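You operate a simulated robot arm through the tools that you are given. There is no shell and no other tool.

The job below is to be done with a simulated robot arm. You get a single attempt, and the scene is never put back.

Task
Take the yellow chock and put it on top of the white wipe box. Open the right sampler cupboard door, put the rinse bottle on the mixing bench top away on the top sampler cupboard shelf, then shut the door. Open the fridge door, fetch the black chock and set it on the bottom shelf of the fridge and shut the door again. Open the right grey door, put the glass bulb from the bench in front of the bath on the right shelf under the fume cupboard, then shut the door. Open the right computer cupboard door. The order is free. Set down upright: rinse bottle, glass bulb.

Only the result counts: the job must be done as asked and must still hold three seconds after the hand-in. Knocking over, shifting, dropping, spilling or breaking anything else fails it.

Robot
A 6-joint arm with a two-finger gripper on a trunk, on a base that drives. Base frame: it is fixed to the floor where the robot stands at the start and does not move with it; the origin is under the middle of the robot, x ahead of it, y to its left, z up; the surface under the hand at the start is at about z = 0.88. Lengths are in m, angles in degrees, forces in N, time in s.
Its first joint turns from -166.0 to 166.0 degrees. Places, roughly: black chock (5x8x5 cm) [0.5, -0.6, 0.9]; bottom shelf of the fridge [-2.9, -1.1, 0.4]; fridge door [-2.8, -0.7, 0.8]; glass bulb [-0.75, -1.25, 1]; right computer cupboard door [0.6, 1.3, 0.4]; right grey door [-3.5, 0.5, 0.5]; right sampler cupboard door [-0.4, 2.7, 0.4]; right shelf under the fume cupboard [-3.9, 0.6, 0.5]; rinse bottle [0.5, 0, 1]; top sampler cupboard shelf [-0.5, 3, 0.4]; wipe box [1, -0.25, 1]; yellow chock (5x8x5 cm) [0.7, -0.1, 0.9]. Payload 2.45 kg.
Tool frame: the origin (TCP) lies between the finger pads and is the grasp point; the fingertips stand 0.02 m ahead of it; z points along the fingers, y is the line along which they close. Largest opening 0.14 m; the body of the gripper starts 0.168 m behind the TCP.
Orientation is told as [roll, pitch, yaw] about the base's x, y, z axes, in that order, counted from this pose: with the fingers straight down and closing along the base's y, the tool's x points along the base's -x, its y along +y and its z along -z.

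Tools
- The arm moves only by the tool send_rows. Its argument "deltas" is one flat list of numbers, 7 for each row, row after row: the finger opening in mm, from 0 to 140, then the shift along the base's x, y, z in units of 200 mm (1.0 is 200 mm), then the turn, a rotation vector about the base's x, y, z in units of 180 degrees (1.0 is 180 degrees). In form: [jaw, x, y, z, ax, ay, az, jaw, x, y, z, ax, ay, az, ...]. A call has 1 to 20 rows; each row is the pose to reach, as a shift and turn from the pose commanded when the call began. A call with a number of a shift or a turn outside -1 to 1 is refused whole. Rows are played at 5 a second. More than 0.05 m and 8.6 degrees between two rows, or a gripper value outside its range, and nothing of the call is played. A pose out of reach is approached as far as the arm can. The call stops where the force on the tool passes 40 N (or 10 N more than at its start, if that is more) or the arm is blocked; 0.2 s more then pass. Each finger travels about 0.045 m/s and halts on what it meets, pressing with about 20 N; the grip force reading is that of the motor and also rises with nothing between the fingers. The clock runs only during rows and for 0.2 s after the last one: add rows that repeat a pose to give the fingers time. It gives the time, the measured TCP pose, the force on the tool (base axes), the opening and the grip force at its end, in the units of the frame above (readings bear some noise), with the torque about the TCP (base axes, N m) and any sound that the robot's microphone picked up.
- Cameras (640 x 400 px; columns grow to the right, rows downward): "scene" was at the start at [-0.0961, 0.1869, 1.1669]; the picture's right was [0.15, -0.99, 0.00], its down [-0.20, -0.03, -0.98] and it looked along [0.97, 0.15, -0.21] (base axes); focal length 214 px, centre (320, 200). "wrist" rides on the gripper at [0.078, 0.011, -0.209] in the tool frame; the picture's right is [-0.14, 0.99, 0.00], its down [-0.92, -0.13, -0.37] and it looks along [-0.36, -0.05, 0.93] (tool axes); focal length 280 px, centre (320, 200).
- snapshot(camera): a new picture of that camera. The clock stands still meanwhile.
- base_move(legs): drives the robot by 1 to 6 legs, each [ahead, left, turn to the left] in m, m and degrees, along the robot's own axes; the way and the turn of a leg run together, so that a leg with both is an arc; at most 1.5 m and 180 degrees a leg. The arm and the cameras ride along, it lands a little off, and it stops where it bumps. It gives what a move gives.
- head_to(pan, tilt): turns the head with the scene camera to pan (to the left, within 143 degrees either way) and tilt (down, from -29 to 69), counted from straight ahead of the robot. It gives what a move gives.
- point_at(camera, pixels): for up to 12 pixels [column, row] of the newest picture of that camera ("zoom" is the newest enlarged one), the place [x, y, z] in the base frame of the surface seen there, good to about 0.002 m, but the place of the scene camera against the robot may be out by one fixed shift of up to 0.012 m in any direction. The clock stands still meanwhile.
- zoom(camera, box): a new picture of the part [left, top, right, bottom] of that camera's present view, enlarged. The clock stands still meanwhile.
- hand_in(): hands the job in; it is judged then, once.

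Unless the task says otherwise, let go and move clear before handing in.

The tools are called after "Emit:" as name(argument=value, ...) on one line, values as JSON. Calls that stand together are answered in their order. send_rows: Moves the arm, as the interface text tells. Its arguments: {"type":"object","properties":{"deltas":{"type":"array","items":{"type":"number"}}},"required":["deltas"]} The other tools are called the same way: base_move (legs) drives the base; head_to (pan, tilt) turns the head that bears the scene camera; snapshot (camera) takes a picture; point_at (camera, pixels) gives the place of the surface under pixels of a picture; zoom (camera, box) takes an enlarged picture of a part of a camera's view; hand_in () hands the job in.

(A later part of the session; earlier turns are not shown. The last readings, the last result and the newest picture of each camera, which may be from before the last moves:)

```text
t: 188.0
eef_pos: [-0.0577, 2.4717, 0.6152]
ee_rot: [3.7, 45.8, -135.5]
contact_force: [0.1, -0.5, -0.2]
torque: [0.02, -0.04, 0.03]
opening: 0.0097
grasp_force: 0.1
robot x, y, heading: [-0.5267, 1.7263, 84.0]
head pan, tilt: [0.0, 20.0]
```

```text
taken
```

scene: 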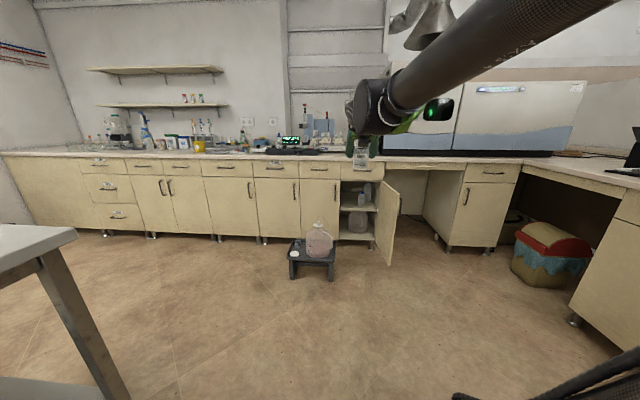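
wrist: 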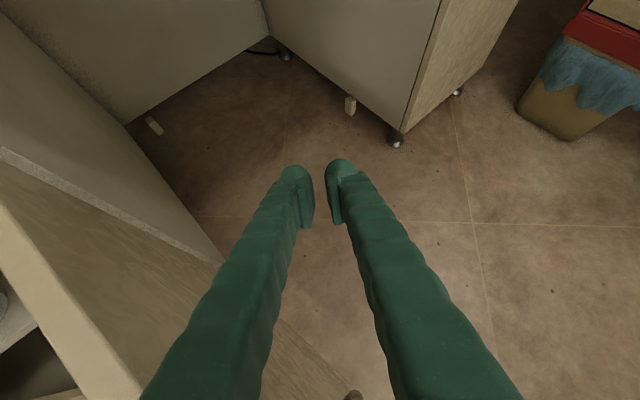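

Sweeping left slowly to push the door toward closing.

Emit:
send_rows(deltas=[10, -0.07, -0.02, 0, 0, 0, 0, 10, -0.14, -0.045, 0, 0, 0, 0, 10, -0.2, -0.065, 0, 0, 0, 0, 10, -0.26, -0.08, 0, 0, 0, 0, 10, -0.33, -0.1, 0, 0, 0, 0, 10, -0.4, -0.12, 0, 0, 0, 0, 10, -0.47, -0.14, 0, 0, 0, 0.005, 10, -0.537, -0.153, 0, 0, 0, 0.01, 10, -0.61, -0.16, 0, 0, 0, 0.015, 10, -0.69, -0.168, 0, 0, 0, 0.02, 10, -0.76, -0.167, 0, 0, 0, 0.025, 10, -0.83, -0.163, 0, 0, 0, 0.03, 10, -0.9, -0.158, 0, 0, 0, 0.035])

Emit:
snapshot(camera="wrist")

```text
t: 190.8
eef_pos: [-0.2372, 2.44, 0.6158]
ee_rot: [3.8, 45.7, -129.3]
contact_force: [-0.3, -0.6, -0.5]
torque: [-0.01, 0.01, -0.01]
opening: 0.0101
grasp_force: 0.0
robot x, y, heading: [-0.5335, 1.7219, 83.9]
head pan, tilt: [0.0, 20.0]
```

```text
taken
```

wrist: 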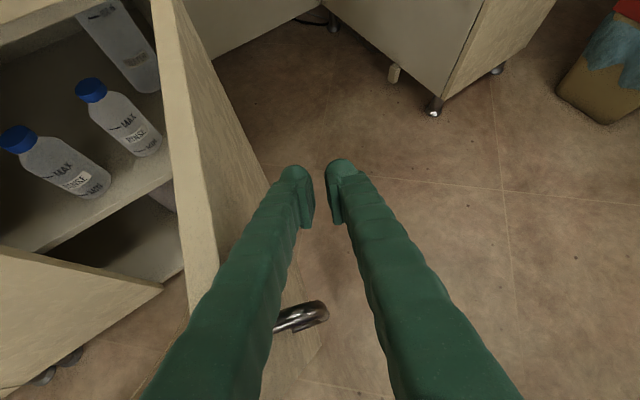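

The door follows. Continuing along the closing arc while yawing back counter-clockwise.

Emit:
send_rows(deltas=[10, -0.07, 0.012, 0, 0, 0, 0.006, 10, -0.14, 0.028, 0, 0, 0, 0.012, 10, -0.2, 0.045, 0, 0, 0, 0.018, 10, -0.26, 0.07, 0, 0, 0, 0.025, 10, -0.325, 0.097, 0, 0, 0, 0.032, 10, -0.387, 0.125, 0, 0, 0, 0.04, 10, -0.445, 0.16, 0, 0, 0, 0.047, 10, -0.503, 0.197, 0, 0, 0, 0.055, 10, -0.56, 0.235, 0, 0, 0, 0.062, 10, -0.61, 0.28, 0, 0, 0, 0.07, 10, -0.66, 0.327, 0, 0, 0, 0.077, 10, -0.71, 0.375, 0, 0, 0, 0.085, 10, -0.752, 0.428, 0, 0, 0, 0.092, 10, -0.793, 0.48, 0, 0, 0, 0.1, 10, -0.834, 0.535, 0, 0, 0, 0.107, 10, -0.867, 0.597, 0, 0, 0, 0.113, 10, -0.9, 0.66, 0, 0, 0, 0.118, 10, -0.93, 0.72, 0, 0, 0, 0.12])

Emit:
snapshot(camera="wrist")

```text
t: 194.6
eef_pos: [-0.424, 2.5831, 0.6167]
ee_rot: [3.7, 46.0, -107.7]
contact_force: [0.4, -0.1, -0.2]
torque: [-0.01, -0.01, 0.03]
opening: 0.0099
grasp_force: 0.1
robot x, y, heading: [-0.529, 1.7227, 83.7]
head pan, tilt: [0.0, 20.0]
```

```text
taken
```

wrist: 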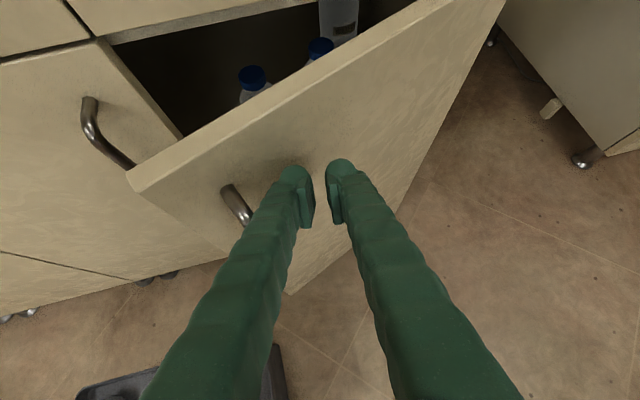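

Door about 25° from closed, fingertips on its face right of the handle. Pushing it shut.

Emit:
send_rows(deltas=[10, -0.02, 0.06, 0, 0, 0, 0, 10, -0.035, 0.13, 0, 0, 0, 0, 10, -0.055, 0.2, 0, 0, 0, 0, 10, -0.065, 0.27, 0, 0, 0, 0, 10, -0.075, 0.34, 0, 0, 0, 0, 10, -0.08, 0.4, 0, 0, 0, 0, 10, -0.08, 0.46, 0, 0, 0, 0, 10, -0.08, 0.52, 0, 0, 0, 0, 10, -0.08, 0.56, 0, 0, 0, 0, 10, -0.08, 0.6, 0, 0, 0, 0, 10, -0.08, 0.64, 0, 0, 0, 0])

Emit:
snapshot(camera="wrist")

```text
t: 196.8
eef_pos: [-0.4402, 2.6982, 0.6159]
ee_rot: [3.8, 45.5, -107.7]
contact_force: [-0.9, -12.2, 3.0]
torque: [0.05, -0.01, 0.07]
opening: 0.0073
grasp_force: 0.1
robot x, y, heading: [-0.5342, 1.7212, 83.7]
head pan, tilt: [0.0, 20.0]
stopped in row 11: the force on the tool passed its limit at 53 N (the readings are from after the stop); the commanded pose is now the measured one
```

```text
taken
```

wrist: 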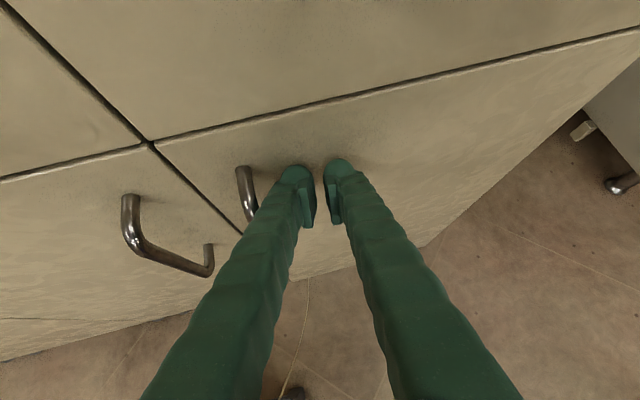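

The door looks flush and shut. Backing the hand off and checking.

Emit:
send_rows(deltas=[10, -0.02, -0.1, 0.03, 0, 0, 0, 10, -0.05, -0.25, 0.1, 0, 0, 0, 10, -0.06, -0.42, 0.25, 0, 0, 0, 10, -0.06, -0.58, 0.42, 0, 0, 0, 10, -0.06, -0.7, 0.6, 0, 0, 0, 10, -0.06, -0.82, 0.8, 0, 0, 0, 10, -0.06, -0.9, 1, 0, 0, 0])

Emit:
snapshot(camera="wrist")

Emit:
snapshot(camera="scene")

```text
t: 198.4
eef_pos: [-0.4536, 2.52, 0.8154]
ee_rot: [3.8, 45.6, -107.7]
contact_force: [0.3, 1.4, 0.3]
torque: [0.0, -0.02, -0.02]
opening: 0.0099
grasp_force: 0.0
robot x, y, heading: [-0.5269, 1.723, 83.8]
head pan, tilt: [0.0, 20.0]
```

```text
taken
```

wrist: 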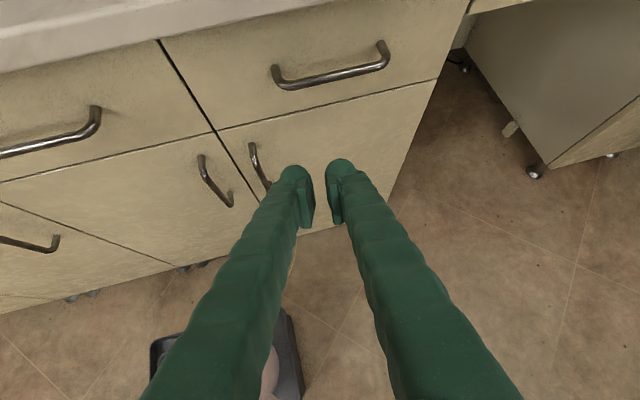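

```text
taken
```

scene: 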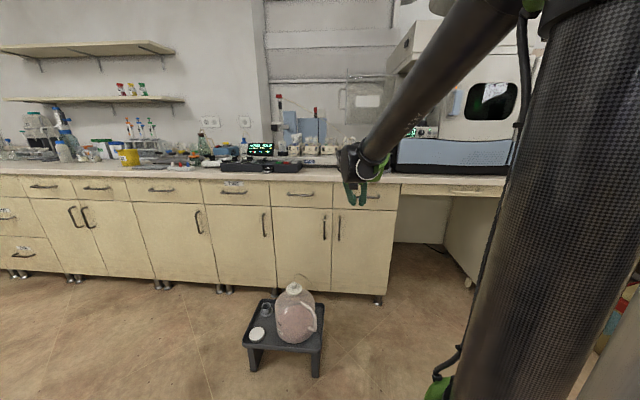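

The sampler door appears closed in both views. Quick flushness check by points on both doors.

Emit:
point_at(camera="wrist", pixels=[[150, 165], [190, 230], [245, 225], [350, 120], [420, 110], [330, 215]])

```text
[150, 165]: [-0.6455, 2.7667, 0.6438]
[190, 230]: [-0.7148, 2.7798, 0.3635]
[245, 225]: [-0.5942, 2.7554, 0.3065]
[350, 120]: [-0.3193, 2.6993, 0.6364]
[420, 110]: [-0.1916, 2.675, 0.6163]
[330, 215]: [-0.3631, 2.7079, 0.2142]
```

Flush to within a millimetre: the sampler job is done. Now I'll tuck the arm a little, back off and turn west to survey the fridge and fume cupboard side.

Emit:
send_rows(deltas=[10, 0, -0.1, 0.18, 0, 0, 0, 10, -0.01, -0.2, 0.36, 0, 0, 0, 10, -0.02, -0.3, 0.54, 0, 0, 0, 10, -0.03, -0.4, 0.72, 0, 0, 0, 10, -0.04, -0.5, 0.9, 0, 0, 0])

Emit:
base_move(legs=[[-1.15, 0, 0], [0, 0, 96]])

Emit:
snapshot(camera="scene")

Emit:
snapshot(camera="wrist")

```text
t: 199.6
eef_pos: [-0.4606, 2.4156, 0.995]
ee_rot: [3.7, 45.6, -107.9]
contact_force: [0.0, 0.4, -0.8]
torque: [0.0, 0.01, -0.03]
opening: 0.0097
grasp_force: 0.1
robot x, y, heading: [-0.5302, 1.7249, 83.8]
head pan, tilt: [0.0, 20.0]
```

```text
t: 209.4
eef_pos: [-1.3535, 0.6062, 0.9959]
ee_rot: [3.7, 45.7, -12.2]
contact_force: [0.0, 0.1, 0.3]
torque: [-0.01, -0.02, 0.03]
opening: 0.0097
grasp_force: 0.1
robot x, y, heading: [-0.6568, 0.607, 179.6]
head pan, tilt: [0.0, 20.0]
```

```text
taken
```

scene: 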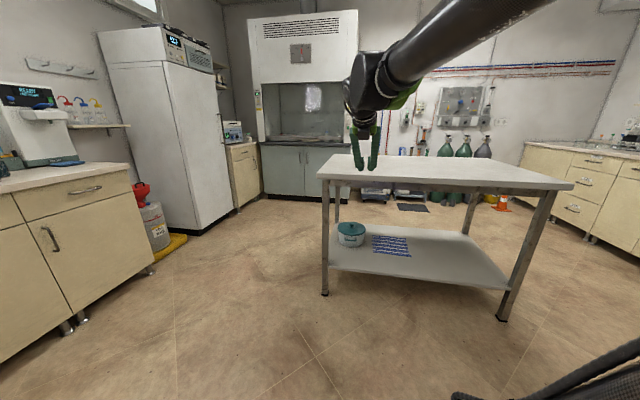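

```text
taken
```

wrist: 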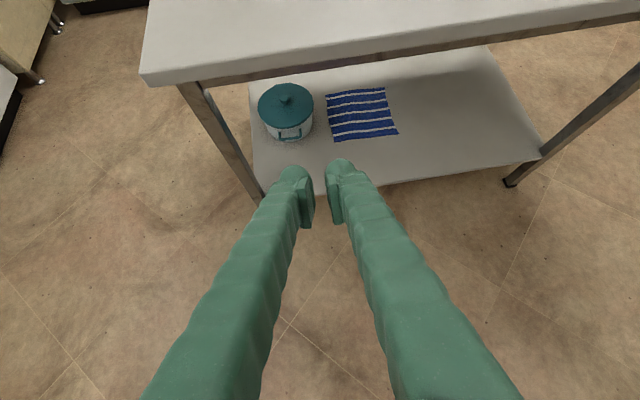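

Now I see the fridge (170,130), fume cupboard with grey doors (305,170) and the steel table. Measuring key points.

Emit:
point_at(camera="scene", pixels=[[325, 293], [503, 318], [319, 178], [572, 186], [338, 222], [470, 232], [200, 230], [232, 205], [168, 130], [225, 100], [152, 265], [185, 238]])

Emit:
zoom(camera="scene", box=[90, 20, 370, 250])

```text
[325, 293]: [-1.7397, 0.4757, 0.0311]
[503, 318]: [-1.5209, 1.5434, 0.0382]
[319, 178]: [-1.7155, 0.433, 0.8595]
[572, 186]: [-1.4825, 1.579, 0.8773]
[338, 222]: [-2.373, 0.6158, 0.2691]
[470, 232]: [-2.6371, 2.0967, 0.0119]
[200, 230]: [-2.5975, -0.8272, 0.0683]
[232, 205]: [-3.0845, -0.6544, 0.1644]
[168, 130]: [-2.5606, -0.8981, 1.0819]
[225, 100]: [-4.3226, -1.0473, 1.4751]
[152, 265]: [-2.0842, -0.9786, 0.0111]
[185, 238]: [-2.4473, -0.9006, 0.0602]
```

```text
1.74 times, centred on (230, 135) of scene
```

zoom: 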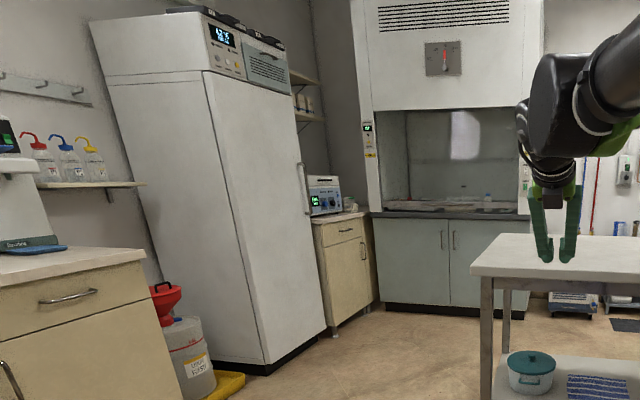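

The fridge front runs from about (-2.58,-0.83) to (-3.08,-0.65), handle on its right; the table's near corner is at (-1.72,0.43). I'll drive through the corridor south of the table and look closer.

Emit:
base_move(legs=[[0, 0.82, 0], [1.25, 0, 0]])

Emit:
snapshot(camera="scene")

Emit:
snapshot(camera="wrist")

```text
t: 219.8
eef_pos: [-2.6234, -0.2265, 0.9956]
ee_rot: [3.7, 45.7, -11.8]
contact_force: [-0.9, 0.5, -0.3]
torque: [-0.02, 0.01, 0.02]
opening: 0.0102
grasp_force: 0.1
robot x, y, heading: [-1.9259, -0.224, 179.8]
head pan, tilt: [0.0, 20.0]
```

```text
taken
```

scene: 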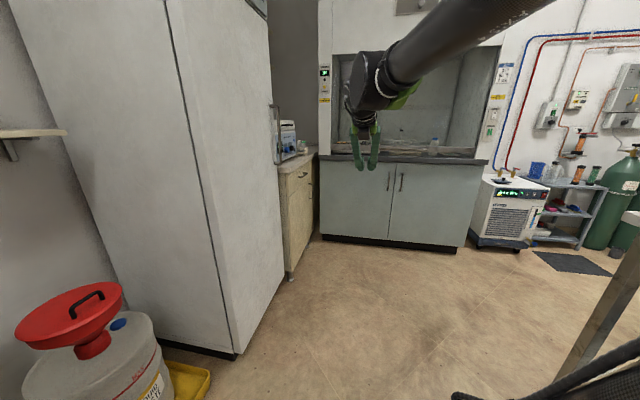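

```text
taken
```

wrist: 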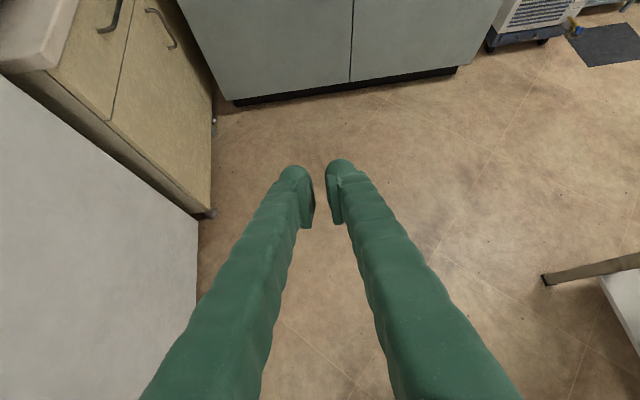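

The fridge handle is at (277,130) on its far edge; grey-door handles at (388,180) and (402,180). Measuring.

Emit:
point_at(camera="scene", pixels=[[276, 110], [277, 130], [278, 155], [235, 352], [225, 250], [250, 150], [283, 270], [388, 180], [402, 180], [390, 225], [480, 190], [462, 240]])

Emit:
zoom(camera="scene", box=[190, 80, 500, 274])

```text
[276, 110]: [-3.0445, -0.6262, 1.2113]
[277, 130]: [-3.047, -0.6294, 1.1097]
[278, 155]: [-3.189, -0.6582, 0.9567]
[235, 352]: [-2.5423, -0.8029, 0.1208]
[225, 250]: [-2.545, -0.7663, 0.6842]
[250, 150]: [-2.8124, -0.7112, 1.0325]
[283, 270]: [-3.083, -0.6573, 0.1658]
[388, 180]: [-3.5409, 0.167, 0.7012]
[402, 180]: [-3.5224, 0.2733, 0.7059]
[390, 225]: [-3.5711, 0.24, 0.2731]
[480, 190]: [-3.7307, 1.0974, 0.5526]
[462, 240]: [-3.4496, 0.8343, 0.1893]
```

```text
2.06 times, centred on (345, 177) of scene
```

zoom: 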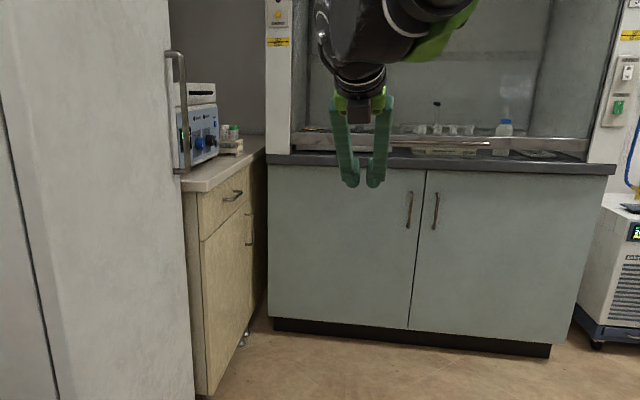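

Fridge: hinge left at (-2.545,-0.766), handle bar at (-3.046,-0.628), z≈0.95–1.23. I'll move beside it, turn to face south and slide west to stand in front of the handle.

Emit:
base_move(legs=[[0.57, -0.34, 0], [0, 0, 90.3]])

Emit:
snapshot(camera="wrist")

```text
t: 227.3
eef_pos: [-2.5082, -0.5757, 0.9959]
ee_rot: [3.7, 45.6, 76.8]
contact_force: [0.1, -0.1, 0.6]
torque: [-0.04, -0.01, 0.0]
opening: 0.01
grasp_force: 0.0
robot x, y, heading: [-2.4931, 0.1217, -91.8]
head pan, tilt: [0.0, 20.0]
```

```text
taken
```

wrist: 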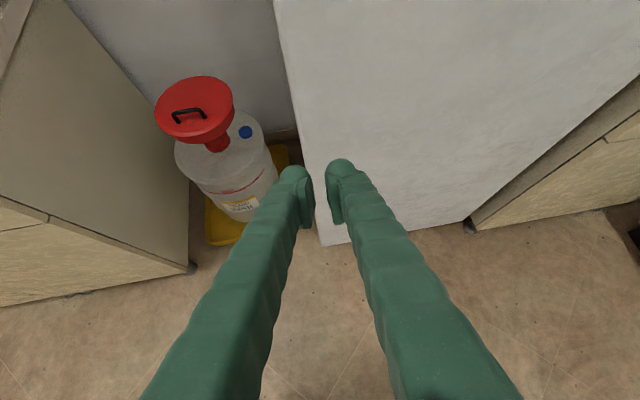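

In front of the fridge's hinge side. Sliding west to face the handle.

Emit:
base_move(legs=[[-0.08, -0.53, 0]])

Emit:
snapshot(camera="wrist")

Emit:
snapshot(camera="scene")

```text
t: 230.3
eef_pos: [-3.02, -0.4862, 0.9962]
ee_rot: [3.7, 45.6, 77.3]
contact_force: [-0.3, 0.1, -0.5]
torque: [0.01, 0.0, -0.02]
opening: 0.0099
grasp_force: 0.0
robot x, y, heading: [-3.0076, 0.2129, -91.0]
head pan, tilt: [0.0, 20.0]
```

```text
taken
```

wrist: 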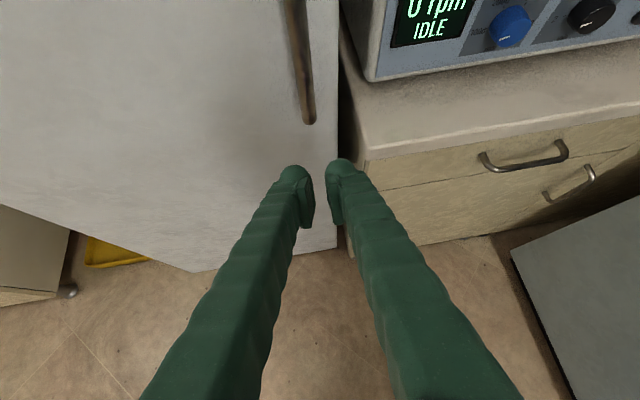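

```text
taken
```

scene: 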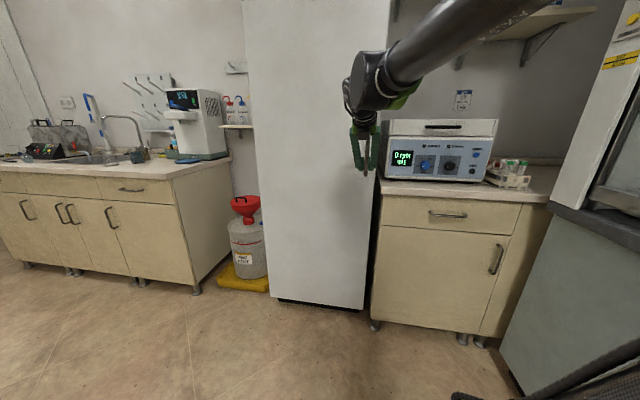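

The handle bar runs down to (310,120); the device's corner is at (368,78) to its right. Measuring.

Emit:
point_at(camera="wrist", pixels=[[293, 20], [300, 60], [306, 95], [309, 118], [368, 78], [366, 150], [345, 60], [336, 100], [250, 60], [365, 40], [336, 235]])

```text
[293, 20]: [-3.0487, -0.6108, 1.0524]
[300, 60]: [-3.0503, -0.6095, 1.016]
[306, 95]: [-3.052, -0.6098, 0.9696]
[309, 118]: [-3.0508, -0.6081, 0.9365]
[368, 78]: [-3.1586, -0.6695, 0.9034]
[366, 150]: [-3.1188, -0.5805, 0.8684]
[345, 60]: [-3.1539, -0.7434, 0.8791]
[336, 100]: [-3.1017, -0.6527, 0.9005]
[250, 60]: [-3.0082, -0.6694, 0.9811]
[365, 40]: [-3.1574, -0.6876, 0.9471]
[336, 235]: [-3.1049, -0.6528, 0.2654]
```

Handle bar centre ≈ (-3.049,-0.617), device corner 11 cm to its right. Approaching with 50 mm opening at z≈1.03.

Emit:
send_rows(deltas=[30, -0.02, -0.05, 0.1, 0, 0, 0, 50, -0.05, -0.15, 0.17, 0, 0, 0, 50, -0.08, -0.3, 0.17, 0, 0, 0, 50, -0.11, -0.45, 0.17, 0, 0, 0, 50, -0.135, -0.58, 0.17, 0, 0, 0, 50, -0.145, -0.65, 0.17, 0, 0, 0])

Emit:
snapshot(camera="wrist")

```text
t: 231.8
eef_pos: [-3.0488, -0.6164, 1.0299]
ee_rot: [3.8, 45.7, 77.3]
contact_force: [-1.2, 1.2, 0.3]
torque: [-0.01, 0.02, 0.01]
opening: 0.0498
grasp_force: 0.0
robot x, y, heading: [-3.0122, 0.2135, -90.9]
head pan, tilt: [0.0, 20.0]
```

```text
taken
```

wrist: 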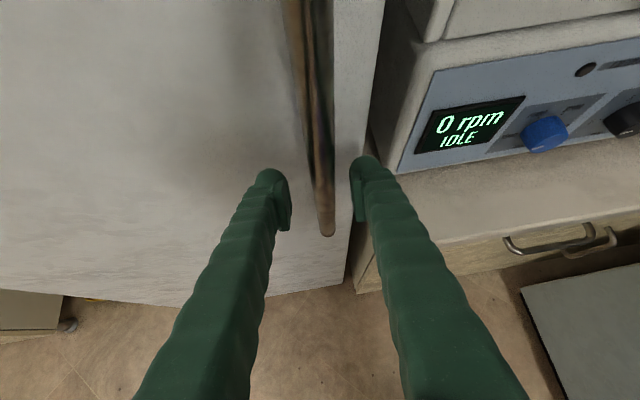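

Bar is between the pads. Closing.

Emit:
send_rows(deltas=[5, 0, 0, 0, 0, 0, 0, 5, 0, 0, 0, 0, 0, 0, 5, 0, 0, 0, 0, 0, 0, 5, 0, 0, 0, 0, 0, 0])

```text
t: 232.8
eef_pos: [-3.0516, -0.615, 1.0288]
ee_rot: [3.8, 45.7, 77.2]
contact_force: [-23.4, 6.2, -1.5]
torque: [0.04, 0.06, -0.1]
opening: 0.0168
grasp_force: 42.1
robot x, y, heading: [-3.0109, 0.2101, -90.8]
head pan, tilt: [0.0, 20.0]
```

Gripped (17 mm bar). Pulling along the fridge-door arc (hinge on the left).

Emit:
send_rows(deltas=[5, -0.0135, 0.035, 0, 0, 0, 0, 5, -0.0135, 0.07, 0, 0, 0, 0, 5, 0.0085, 0.135, 0, 0, 0, 0, 5, 0.0325, 0.1995, 0, 0, 0, 0, 5, 0.0585, 0.263, 0, 0, 0, 0, 5, 0.0855, 0.326, 0, 0, 0, 0, 5, 0.1145, 0.3885, 0, 0, 0, 0, 5, 0.1455, 0.45, 0, 0, 0, 0, 5, 0.1775, 0.5105, 0, 0, 0, 0, 5, 0.2115, 0.5705, 0, 0, 0, 0, 5, 0.2465, 0.6295, 0, 0, 0, 0])

Emit:
snapshot(camera="wrist")

```text
t: 235.2
eef_pos: [-2.9968, -0.4895, 1.0294]
ee_rot: [3.8, 45.6, 77.4]
contact_force: [25.5, -15.1, 13.6]
torque: [-0.13, -0.45, 0.15]
opening: 0.0168
grasp_force: 42.0
robot x, y, heading: [-3.0115, 0.2116, -91.1]
head pan, tilt: [0.0, 20.0]
```

```text
taken
```

wrist: 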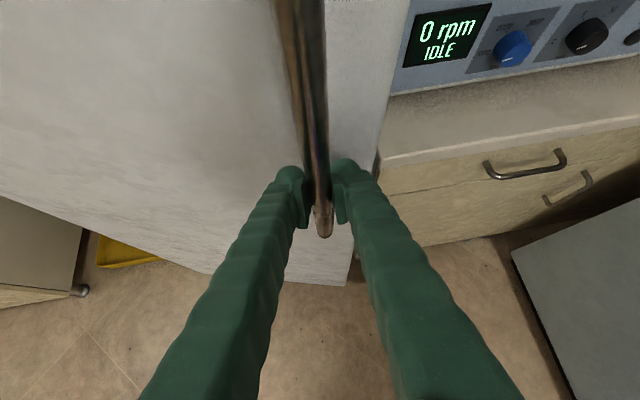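

The door is ~15° open and following. Continuing, easing the path slightly left and letting the tool yaw follow a little.

Emit:
send_rows(deltas=[5, 0.0715, 0.0615, 0, 0, 0, -0.006, 5, 0.1095, 0.117, 0, 0, 0, -0.012, 5, 0.1495, 0.172, 0, 0, 0, -0.019, 5, 0.191, 0.2255, 0, 0, 0, -0.026, 5, 0.2335, 0.2785, 0, 0, 0, -0.033, 5, 0.2775, 0.33, 0, 0, 0, -0.04, 5, 0.323, 0.38, 0, 0, 0, -0.047, 5, 0.37, 0.4295, 0, 0, 0, -0.054, 5, 0.418, 0.4775, 0, 0, 0, -0.061, 5, 0.467, 0.524, 0, 0, 0, -0.068, 5, 0.5175, 0.569, 0, 0, 0, -0.076, 5, 0.569, 0.613, 0, 0, 0, -0.083])

Emit:
snapshot(camera="wrist")

```text
t: 236.3
eef_pos: [-2.9587, -0.435, 1.0297]
ee_rot: [3.8, 45.6, 71.6]
contact_force: [-10.7, 7.7, 10.9]
torque: [0.17, -0.14, -0.05]
opening: 0.0169
grasp_force: 42.5
robot x, y, heading: [-3.0086, 0.213, -91.2]
head pan, tilt: [0.0, 20.0]
stopped in row 5: the force on the tool passed its limit at 44 N (the readings are from after the stop); the commanded pose is now the measured one
```

```text
taken
```

wrist: 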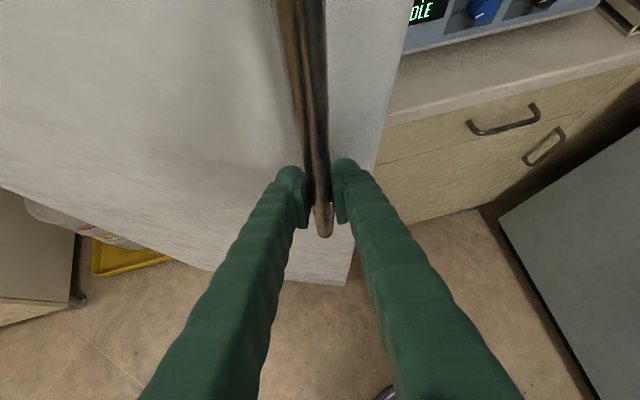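

Stopped at 44 N but the door moved to roughly 23°. Measuring the door to refine the hinge.

Emit:
point_at(camera="wrist", pixels=[[100, 60], [200, 100], [250, 200], [370, 60], [350, 270], [395, 40], [260, 40], [100, 200]])

```text
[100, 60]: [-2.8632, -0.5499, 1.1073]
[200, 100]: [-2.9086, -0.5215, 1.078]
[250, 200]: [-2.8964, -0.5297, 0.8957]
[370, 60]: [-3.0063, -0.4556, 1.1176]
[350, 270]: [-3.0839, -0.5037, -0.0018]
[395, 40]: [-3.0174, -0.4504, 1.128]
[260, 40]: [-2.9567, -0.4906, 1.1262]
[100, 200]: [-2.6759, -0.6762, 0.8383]
```

Refined: hinge (-2.54,-0.767), handle radius 0.535, door at 22°. Continuing the pull.

Emit:
send_rows(deltas=[5, 0.0415, 0.056, 0, 0, 0, -0.006, 5, 0.087, 0.109, 0, 0, 0, -0.012, 5, 0.134, 0.161, 0, 0, 0, -0.018, 5, 0.1825, 0.2115, 0, 0, 0, -0.024, 5, 0.232, 0.261, 0, 0, 0, -0.03, 5, 0.283, 0.309, 0, 0, 0, -0.036, 5, 0.335, 0.356, 0, 0, 0, -0.042, 5, 0.3885, 0.401, 0, 0, 0, -0.048, 5, 0.443, 0.445, 0, 0, 0, -0.054, 5, 0.4985, 0.4875, 0, 0, 0, -0.06])

Emit:
snapshot(camera="wrist")

```text
t: 237.5
eef_pos: [-2.9184, -0.3899, 1.0287]
ee_rot: [3.9, 45.6, 67.0]
contact_force: [-4.1, 5.0, 13.6]
torque: [0.08, -0.23, 0.0]
opening: 0.0167
grasp_force: 42.4
robot x, y, heading: [-3.0109, 0.2147, -91.1]
head pan, tilt: [0.0, 20.0]
stopped in row 5: the force on the tool passed its limit at 41 N (the readings are from after the stop); the commanded pose is now the measured one
```

```text
taken
```

wrist: 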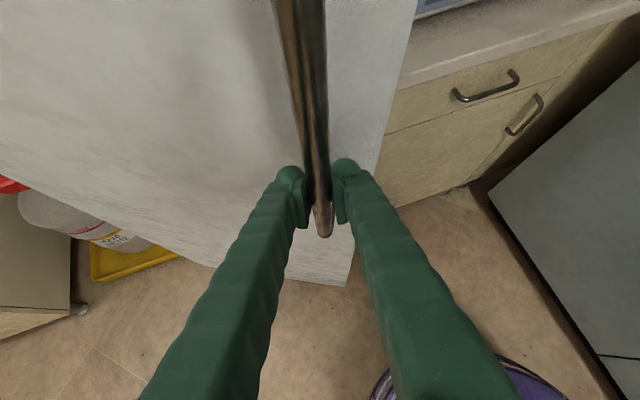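

Door at ~30°. Continuing at half speed so the heavy door doesn't trip the force limit.

Emit:
send_rows(deltas=[5, 0.0235, 0.029, 0, 0, 0, -0.0044, 5, 0.0505, 0.055, 0, 0, 0, -0.0088, 5, 0.078, 0.0805, 0, 0, 0, -0.0132, 5, 0.1055, 0.1055, 0, 0, 0, -0.0176, 5, 0.1335, 0.1305, 0, 0, 0, -0.022, 5, 0.162, 0.1545, 0, 0, 0, -0.0264, 5, 0.1905, 0.1785, 0, 0, 0, -0.0308, 5, 0.2195, 0.202, 0, 0, 0, -0.0352, 5, 0.249, 0.2255, 0, 0, 0, -0.0396, 5, 0.2785, 0.248, 0, 0, 0, -0.044, 5, 0.3085, 0.2705, 0, 0, 0, -0.0484, 5, 0.3385, 0.2925, 0, 0, 0, -0.0528, 5, 0.369, 0.3135, 0, 0, 0, -0.0572])

Emit:
snapshot(camera="wrist")

```text
t: 240.3
eef_pos: [-2.8431, -0.3264, 1.0283]
ee_rot: [3.9, 45.7, 56.5]
contact_force: [-7.6, 9.2, 0.1]
torque: [0.15, -0.25, -0.02]
opening: 0.0169
grasp_force: 42.4
robot x, y, heading: [-3.011, 0.2128, -91.0]
head pan, tilt: [0.0, 20.0]
```

```text
taken
```

wrist: 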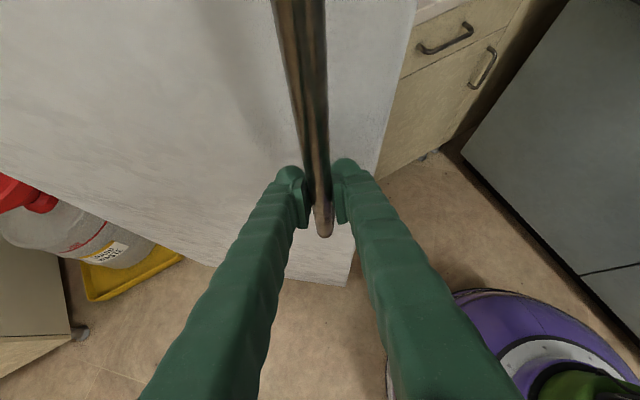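

Smooth now, door at ~39°. Continuing the slow pull to about 55°.

Emit:
send_rows(deltas=[5, 0.0465, 0.0315, 0, 0, 0, -0.003, 5, 0.0935, 0.062, 0, 0, 0, -0.006, 5, 0.1415, 0.0915, 0, 0, 0, -0.009, 5, 0.1895, 0.12, 0, 0, 0, -0.012, 5, 0.2385, 0.1475, 0, 0, 0, -0.015, 5, 0.288, 0.174, 0, 0, 0, -0.018, 5, 0.338, 0.199, 0, 0, 0, -0.021, 5, 0.3885, 0.2235, 0, 0, 0, -0.024, 5, 0.4395, 0.2465, 0, 0, 0, -0.027, 5, 0.4905, 0.269, 0, 0, 0, -0.03, 5, 0.5425, 0.29, 0, 0, 0, -0.033, 5, 0.595, 0.31, 0, 0, 0, -0.036, 5, 0.6475, 0.3285, 0, 0, 0, -0.039])

Emit:
snapshot(camera="wrist")

```text
t: 243.1
eef_pos: [-2.7144, -0.2598, 1.0291]
ee_rot: [4.0, 45.5, 49.6]
contact_force: [-0.1, 2.2, 10.3]
torque: [-0.04, -0.19, 0.07]
opening: 0.0167
grasp_force: 42.4
robot x, y, heading: [-3.0182, 0.2117, -91.4]
head pan, tilt: [0.0, 20.0]
```

```text
taken
```

wrist: 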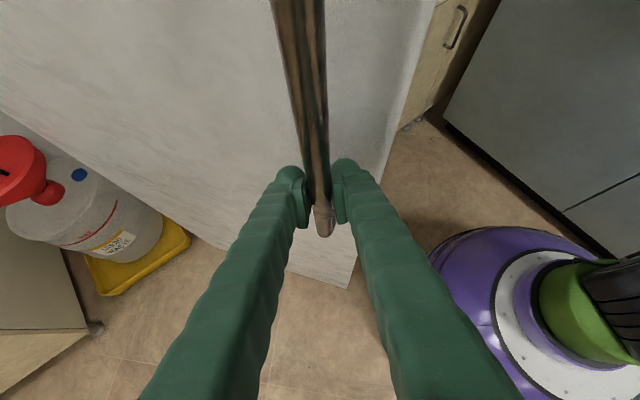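

Very smooth at ~55°. Continuing toward ~73°.

Emit:
send_rows(deltas=[5, 0.062, 0.021, 0, 0, 0, -0.003, 5, 0.1245, 0.04, 0, 0, 0, -0.006, 5, 0.1875, 0.0575, 0, 0, 0, -0.009, 5, 0.251, 0.0735, 0, 0, 0, -0.012, 5, 0.315, 0.088, 0, 0, 0, -0.015, 5, 0.379, 0.101, 0, 0, 0, -0.018, 5, 0.443, 0.1125, 0, 0, 0, -0.021, 5, 0.508, 0.122, 0, 0, 0, -0.024, 5, 0.5725, 0.1305, 0, 0, 0, -0.027, 5, 0.6375, 0.137, 0, 0, 0, -0.03, 5, 0.703, 0.142, 0, 0, 0, -0.033, 5, 0.768, 0.1455, 0, 0, 0, -0.036, 5, 0.8335, 0.147, 0, 0, 0, -0.039])

Emit:
snapshot(camera="wrist")

```text
t: 245.9
eef_pos: [-2.546, -0.2303, 1.0287]
ee_rot: [3.9, 45.5, 42.6]
contact_force: [0.6, 2.7, -0.7]
torque: [-0.17, -0.18, 0.09]
opening: 0.0169
grasp_force: 41.9
robot x, y, heading: [-3.013, 0.2119, -91.1]
head pan, tilt: [0.0, 20.0]
```

```text
taken
```

wrist: 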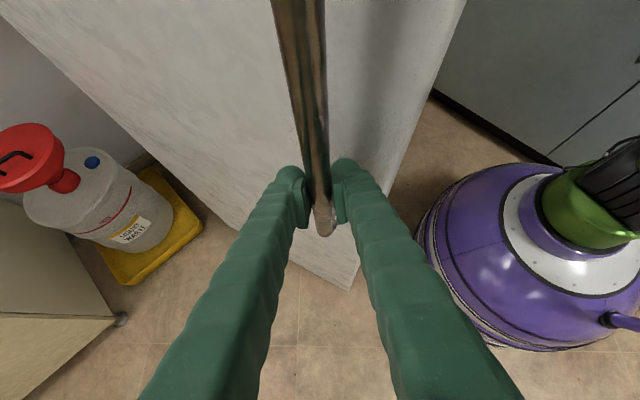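

~73° now, still easy. Continuing to just under 95°.

Emit:
send_rows(deltas=[5, 0.0655, 0.0005, 0, 0, 0, -0.003, 5, 0.1305, -0.001, 0, 0, 0, -0.006, 5, 0.196, -0.004, 0, 0, 0, -0.009, 5, 0.261, -0.0085, 0, 0, 0, -0.012, 5, 0.326, -0.0145, 0, 0, 0, -0.015, 5, 0.391, -0.0225, 0, 0, 0, -0.018, 5, 0.456, -0.0315, 0, 0, 0, -0.021, 5, 0.5205, -0.0425, 0, 0, 0, -0.024, 5, 0.5845, -0.055, 0, 0, 0, -0.027, 5, 0.6485, -0.069, 0, 0, 0, -0.03, 5, 0.712, -0.0845, 0, 0, 0, -0.033, 5, 0.775, -0.102, 0, 0, 0, -0.036, 5, 0.8375, -0.1205, 0, 0, 0, -0.039, 5, 0.8995, -0.1405, 0, 0, 0, -0.042, 5, 0.9615, -0.1625, 0, 0, 0, -0.045])

Emit:
snapshot(camera="wrist")

```text
t: 248.5
eef_pos: [-2.3924, -0.2518, 1.0275]
ee_rot: [3.5, 45.0, 36.5]
contact_force: [0.4, 6.9, 1.8]
torque: [-0.05, -0.06, 0.02]
opening: 0.0165
grasp_force: 42.6
out of reach, approached as far as the arm can: row 12, 13
robot x, y, heading: [-3.0089, 0.2137, -91.0]
head pan, tilt: [0.0, 20.0]
stopped in row 13: the force on the tool passed its limit at 45 N (the readings are from after the stop); the commanded pose is now the measured one
```

```text
taken
```

wrist: 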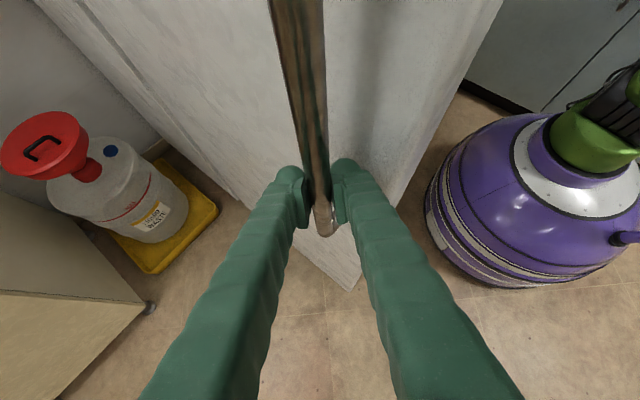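

Door is at about 90°. Opening the fingers and backing off along the tool axis.

Emit:
send_rows(deltas=[30, 0, 0, 0, 0, 0, 0, 60, 0, 0, 0, 0, 0, 0, 60, 0, 0, 0, 0, 0, 0, 60, 0.08, 0.06, 0, 0, 0, 0, 60, 0.16, 0.12, 0.02, 0, 0, 0, 60, 0.24, 0.18, 0.05, 0, 0, 0, 60, 0.32, 0.24, 0.1, 0, 0, 0])

Emit:
snapshot(camera="wrist")

```text
t: 250.1
eef_pos: [-2.3322, -0.2176, 1.0476]
ee_rot: [1.7, 43.6, 36.3]
contact_force: [0.3, -0.6, 0.4]
torque: [0.04, -0.02, 0.0]
opening: 0.06
grasp_force: 0.0
out of reach, approached as far as the arm can: row 5, 6, 7
robot x, y, heading: [-3.0103, 0.2104, -91.2]
head pan, tilt: [0.0, 20.0]
```

```text
taken
```

wrist: 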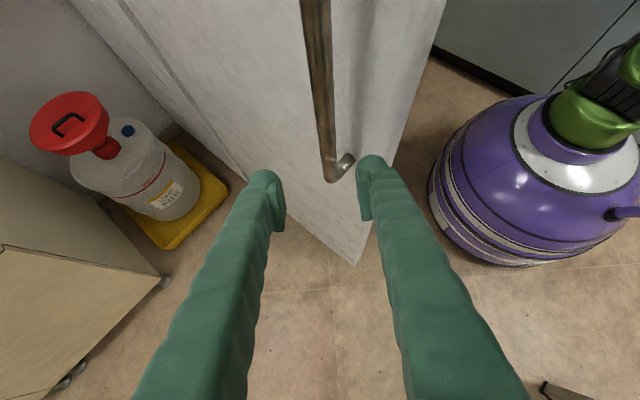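

Emit:
point_at(camera="wrist", pixels=[[350, 255], [430, 60], [400, 100], [250, 60], [200, 100], [280, 100], [150, 60], [320, 60]])

Emit:
send_rows(deltas=[60, 0.06, 0.12, 0.1, 0, 0, 0, 60, 0.06, 0.3, 0.2, 0, 0, 0.01, 60, 0.04, 0.5, 0.25, 0, 0, 0.02, 60, 0, 0.7, 0.25, 0, 0, 0.03, 60, -0.1, 0.88, 0.25, 0, 0, 0.04])

Emit:
snapshot(camera="scene")

```text
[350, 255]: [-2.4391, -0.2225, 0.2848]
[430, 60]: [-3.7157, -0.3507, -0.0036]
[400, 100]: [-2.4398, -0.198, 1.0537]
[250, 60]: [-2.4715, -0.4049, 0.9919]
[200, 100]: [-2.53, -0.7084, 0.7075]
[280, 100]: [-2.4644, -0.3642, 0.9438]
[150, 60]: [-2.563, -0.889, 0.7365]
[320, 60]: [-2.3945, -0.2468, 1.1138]
```

```text
t: 251.3
eef_pos: [-2.3579, -0.0698, 1.0955]
ee_rot: [0.2, 42.2, 43.5]
contact_force: [0.4, -0.7, -0.3]
torque: [0.04, 0.05, -0.06]
opening: 0.0603
grasp_force: 0.0
out of reach, approached as far as the arm can: row 1, 2, 3, 4, 5
robot x, y, heading: [-3.0142, 0.2111, -91.0]
head pan, tilt: [0.0, 20.0]
```

```text
taken
```

scene: 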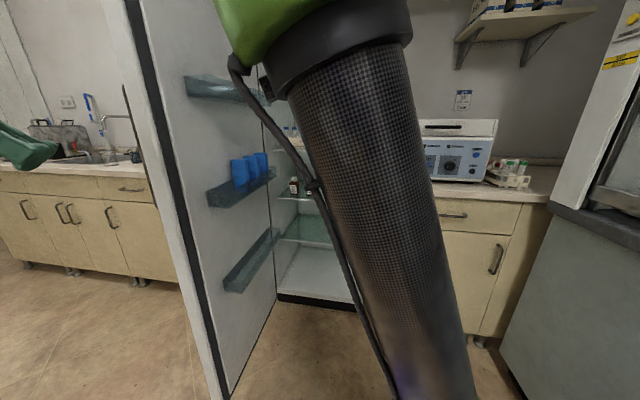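

The fridge is open ~89° with door bins and glass shelves inside. I'll back the base north 0.3 m into free space and swing the arm back to its normal forward posture.

Emit:
base_move(legs=[[-0.3, 0, 0]])

Emit:
send_rows(deltas=[60, -0.1, -0.13, 0, 0, 0, 0.01, 40, -0.2, -0.28, 0, 0, 0, 0.02, 20, -0.32, -0.44, 0, 0, 0, 0.03, 10, -0.45, -0.6, 0, 0, 0, 0.04, 10, -0.6, -0.74, 0, 0, 0, 0.05, 10, -0.78, -0.86, 0, 0, 0, 0.06, 10, -0.97, -0.97, 0, 0, 0, 0.07])

```text
t: 253.3
eef_pos: [-2.353, 0.2311, 1.095]
ee_rot: [0.1, 42.2, 43.8]
contact_force: [-0.1, -0.3, 0.6]
torque: [-0.01, 0.01, -0.02]
opening: 0.0602
grasp_force: 0.0
robot x, y, heading: [-3.009, 0.5092, -90.9]
head pan, tilt: [0.0, 20.0]
```

```text
t: 254.9
eef_pos: [-2.5447, 0.0368, 1.0944]
ee_rot: [0.2, 42.2, 56.4]
contact_force: [0.6, 0.6, -0.2]
torque: [0.0, 0.06, -0.03]
opening: 0.01
grasp_force: 0.1
robot x, y, heading: [-3.0147, 0.5148, -90.9]
head pan, tilt: [0.0, 20.0]
```

Emit:
send_rows(deltas=[10, -0.18, -0.13, -0.05, 0, 0, 0.015, 10, -0.36, -0.25, -0.1, 0, 0, 0.03, 10, -0.55, -0.36, -0.15, 0, 0, 0.045, 10, -0.75, -0.47, -0.2, 0, 0, 0.06, 10, -0.95, -0.57, -0.25, 0, 0, 0.075])

Emit:
send_rows(deltas=[10, -0.2, -0.1, -0.05, 0, 0, 0.015, 10, -0.4, -0.19, -0.1, 0, 0, 0.03, 10, -0.6, -0.27, -0.15, 0, 0, 0.045, 10, -0.75, -0.33, -0.2, 0, 0, 0.055])

Emit:
snapshot(camera="wrist")

Emit:
snapshot(camera="scene")

```text
t: 256.1
eef_pos: [-2.7367, -0.0779, 1.0466]
ee_rot: [0.3, 42.2, 69.9]
contact_force: [-0.1, 0.5, -1.1]
torque: [0.02, 0.01, -0.04]
opening: 0.0101
grasp_force: 0.2
robot x, y, heading: [-3.008, 0.5095, -90.7]
head pan, tilt: [0.0, 20.0]
```

```text
t: 257.1
eef_pos: [-2.888, -0.1413, 1.0044]
ee_rot: [0.2, 42.1, 79.8]
contact_force: [0.4, -0.5, -0.1]
torque: [0.0, -0.03, -0.02]
opening: 0.0099
grasp_force: 0.1
robot x, y, heading: [-3.0078, 0.5093, -90.7]
head pan, tilt: [0.0, 20.0]
```

```text
taken
```

wrist: 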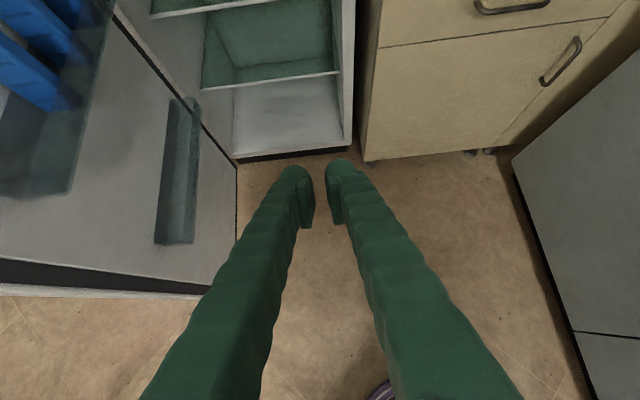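

```text
taken
```

scene: 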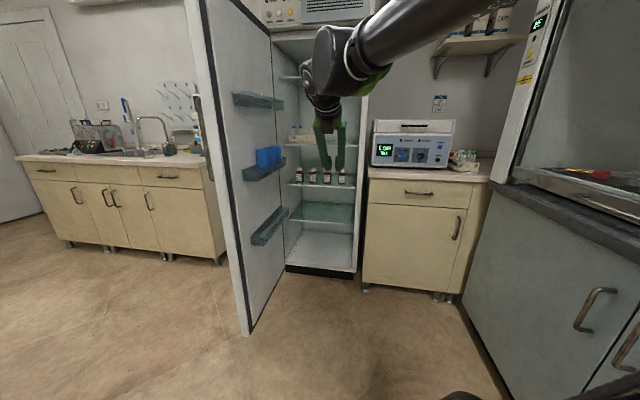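

The fridge interior is now visible: bottles on a glass shelf at (325,180), an empty glass shelf at (318,210), and the floor at (318,250). Zooming and measuring.

Emit:
zoom(camera="scene", box=[220, 90, 400, 290])

Emit:
point_at(camera="scene", pixels=[[300, 208], [330, 212], [345, 215], [320, 223], [320, 250], [345, 262], [300, 262], [320, 187], [285, 180], [350, 225], [310, 203], [352, 270]])

Emit:
point_at(camera="wrist", pixels=[[270, 82], [330, 72], [260, 50], [300, 30], [270, 120], [320, 130], [240, 150], [200, 10], [175, 170], [160, 250]])

```text
2.00 times, centred on (310, 190) of scene
```

zoom: 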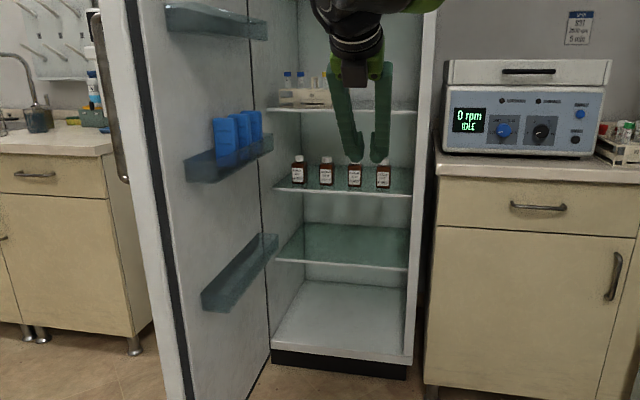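

```text
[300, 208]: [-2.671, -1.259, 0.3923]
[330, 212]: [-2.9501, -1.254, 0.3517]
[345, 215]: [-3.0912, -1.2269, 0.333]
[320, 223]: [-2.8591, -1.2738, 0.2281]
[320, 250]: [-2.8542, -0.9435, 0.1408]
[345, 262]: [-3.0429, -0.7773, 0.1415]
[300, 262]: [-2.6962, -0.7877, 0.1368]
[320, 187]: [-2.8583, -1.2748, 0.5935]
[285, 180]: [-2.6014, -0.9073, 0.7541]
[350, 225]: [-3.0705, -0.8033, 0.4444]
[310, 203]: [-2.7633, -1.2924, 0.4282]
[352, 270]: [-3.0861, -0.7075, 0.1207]
```

```text
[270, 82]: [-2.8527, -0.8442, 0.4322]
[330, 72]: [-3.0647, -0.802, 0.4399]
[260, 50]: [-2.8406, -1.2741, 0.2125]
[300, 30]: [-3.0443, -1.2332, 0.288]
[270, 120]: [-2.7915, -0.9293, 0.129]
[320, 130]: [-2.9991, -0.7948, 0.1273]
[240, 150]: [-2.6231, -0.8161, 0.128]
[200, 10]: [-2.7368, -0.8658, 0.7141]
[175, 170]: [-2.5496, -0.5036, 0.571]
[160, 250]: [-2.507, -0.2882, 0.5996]
```

The lowest glass shelf's front rail is at z≈0.435 with the next one at 0.71 — that's the bottom shelf. Now to the grey door: rotate partly, slide east/south, then rotate to face west.

Emit:
base_move(legs=[[0, 0, -45], [-0.061, 0.42, 0], [0, 0, -46.3]])

Emit:
snapshot(camera="wrist")

Emit:
snapshot(camera="scene")

```text
t: 263.9
eef_pos: [-3.3254, 0.1463, 1.006]
ee_rot: [0.2, 42.2, -11.2]
contact_force: [0.1, -0.1, 0.4]
torque: [0.01, 0.01, -0.01]
opening: 0.0099
grasp_force: 0.0
robot x, y, heading: [-2.6715, 0.2586, 178.6]
head pan, tilt: [0.0, 20.0]
```

```text
taken
```

wrist: 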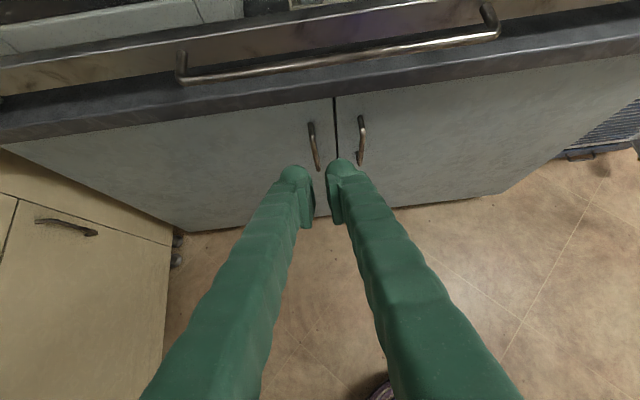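

```text
taken
```

scene: 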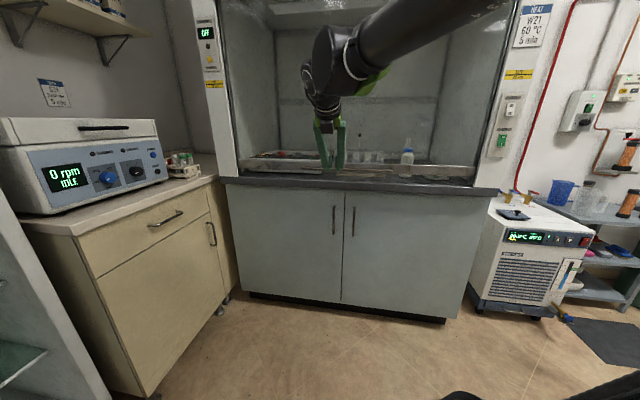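

The right grey handle is at scene (353,222), wrist (360,140); a chiller stands right of the cupboard. Measuring.

Emit:
point_at(camera="wrist", pixels=[[360, 120], [361, 140], [360, 162], [312, 140], [337, 140], [420, 130], [500, 190], [340, 200], [300, 90], [620, 145]])

Emit:
point_at(camera="scene", pixels=[[353, 210], [353, 235], [343, 260], [495, 200], [445, 318], [460, 280], [480, 290], [530, 308], [490, 210], [475, 270], [340, 185], [470, 190]])

```text
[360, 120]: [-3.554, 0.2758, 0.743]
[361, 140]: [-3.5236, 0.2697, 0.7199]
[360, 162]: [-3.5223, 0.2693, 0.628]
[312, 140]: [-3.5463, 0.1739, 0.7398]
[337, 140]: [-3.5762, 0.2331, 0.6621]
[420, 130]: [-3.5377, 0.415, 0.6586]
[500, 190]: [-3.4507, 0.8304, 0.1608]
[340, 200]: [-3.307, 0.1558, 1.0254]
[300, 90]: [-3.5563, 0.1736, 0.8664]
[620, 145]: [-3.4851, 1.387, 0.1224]
```

```text
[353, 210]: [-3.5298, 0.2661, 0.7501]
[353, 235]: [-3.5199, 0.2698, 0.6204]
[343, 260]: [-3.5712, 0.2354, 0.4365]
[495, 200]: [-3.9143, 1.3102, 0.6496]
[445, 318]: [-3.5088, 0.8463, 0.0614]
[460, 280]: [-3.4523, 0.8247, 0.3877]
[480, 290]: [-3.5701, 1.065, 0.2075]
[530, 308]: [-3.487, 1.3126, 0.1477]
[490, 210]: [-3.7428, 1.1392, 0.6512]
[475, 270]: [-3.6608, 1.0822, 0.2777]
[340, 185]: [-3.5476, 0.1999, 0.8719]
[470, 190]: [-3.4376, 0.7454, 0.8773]
```

Right grey handle bar: (-3.523,0.2695), z 0.62–0.75; hinge edge at (-3.45,0.83). Lowering to pre-grasp.

Emit:
send_rows(deltas=[20, -0.025, 0.05, -0.167, 0, 0, 0, 30, -0.05, 0.1, -0.333, 0, 0, 0, 40, -0.075, 0.15, -0.5, 0, 0, 0, 50, -0.1, 0.2, -0.667, 0, 0, 0, 50, -0.125, 0.25, -0.833, 0, 0, 0, 50, -0.15, 0.3, -1, 0, 0, 0])

Emit:
send_rows(deltas=[50, -0.055, 0.05, -0.15, 0, 0, 0, 50, -0.11, 0.1, -0.3, 0, 0, 0, 50, -0.165, 0.15, -0.45, 0, 0, 0, 50, -0.22, 0.195, -0.58, 0, 0, 0])

Emit:
snapshot(camera="wrist")

```text
t: 265.3
eef_pos: [-3.3562, 0.2056, 0.8051]
ee_rot: [0.2, 42.3, -11.1]
contact_force: [-0.1, 0.8, 0.1]
torque: [-0.02, 0.03, 0.01]
opening: 0.0499
grasp_force: 0.1
robot x, y, heading: [-2.6723, 0.2579, 178.4]
head pan, tilt: [0.0, 20.0]
```

```text
t: 266.3
eef_pos: [-3.4001, 0.2443, 0.6886]
ee_rot: [0.5, 42.3, -11.2]
contact_force: [-0.4, 0.4, -0.7]
torque: [-0.03, 0.03, 0.03]
opening: 0.0498
grasp_force: 0.0
robot x, y, heading: [-2.6722, 0.2525, 178.4]
head pan, tilt: [0.0, 20.0]
```

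```text
taken
```

wrist: 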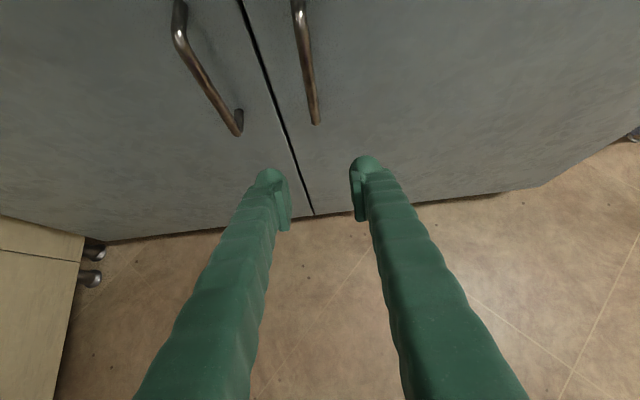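

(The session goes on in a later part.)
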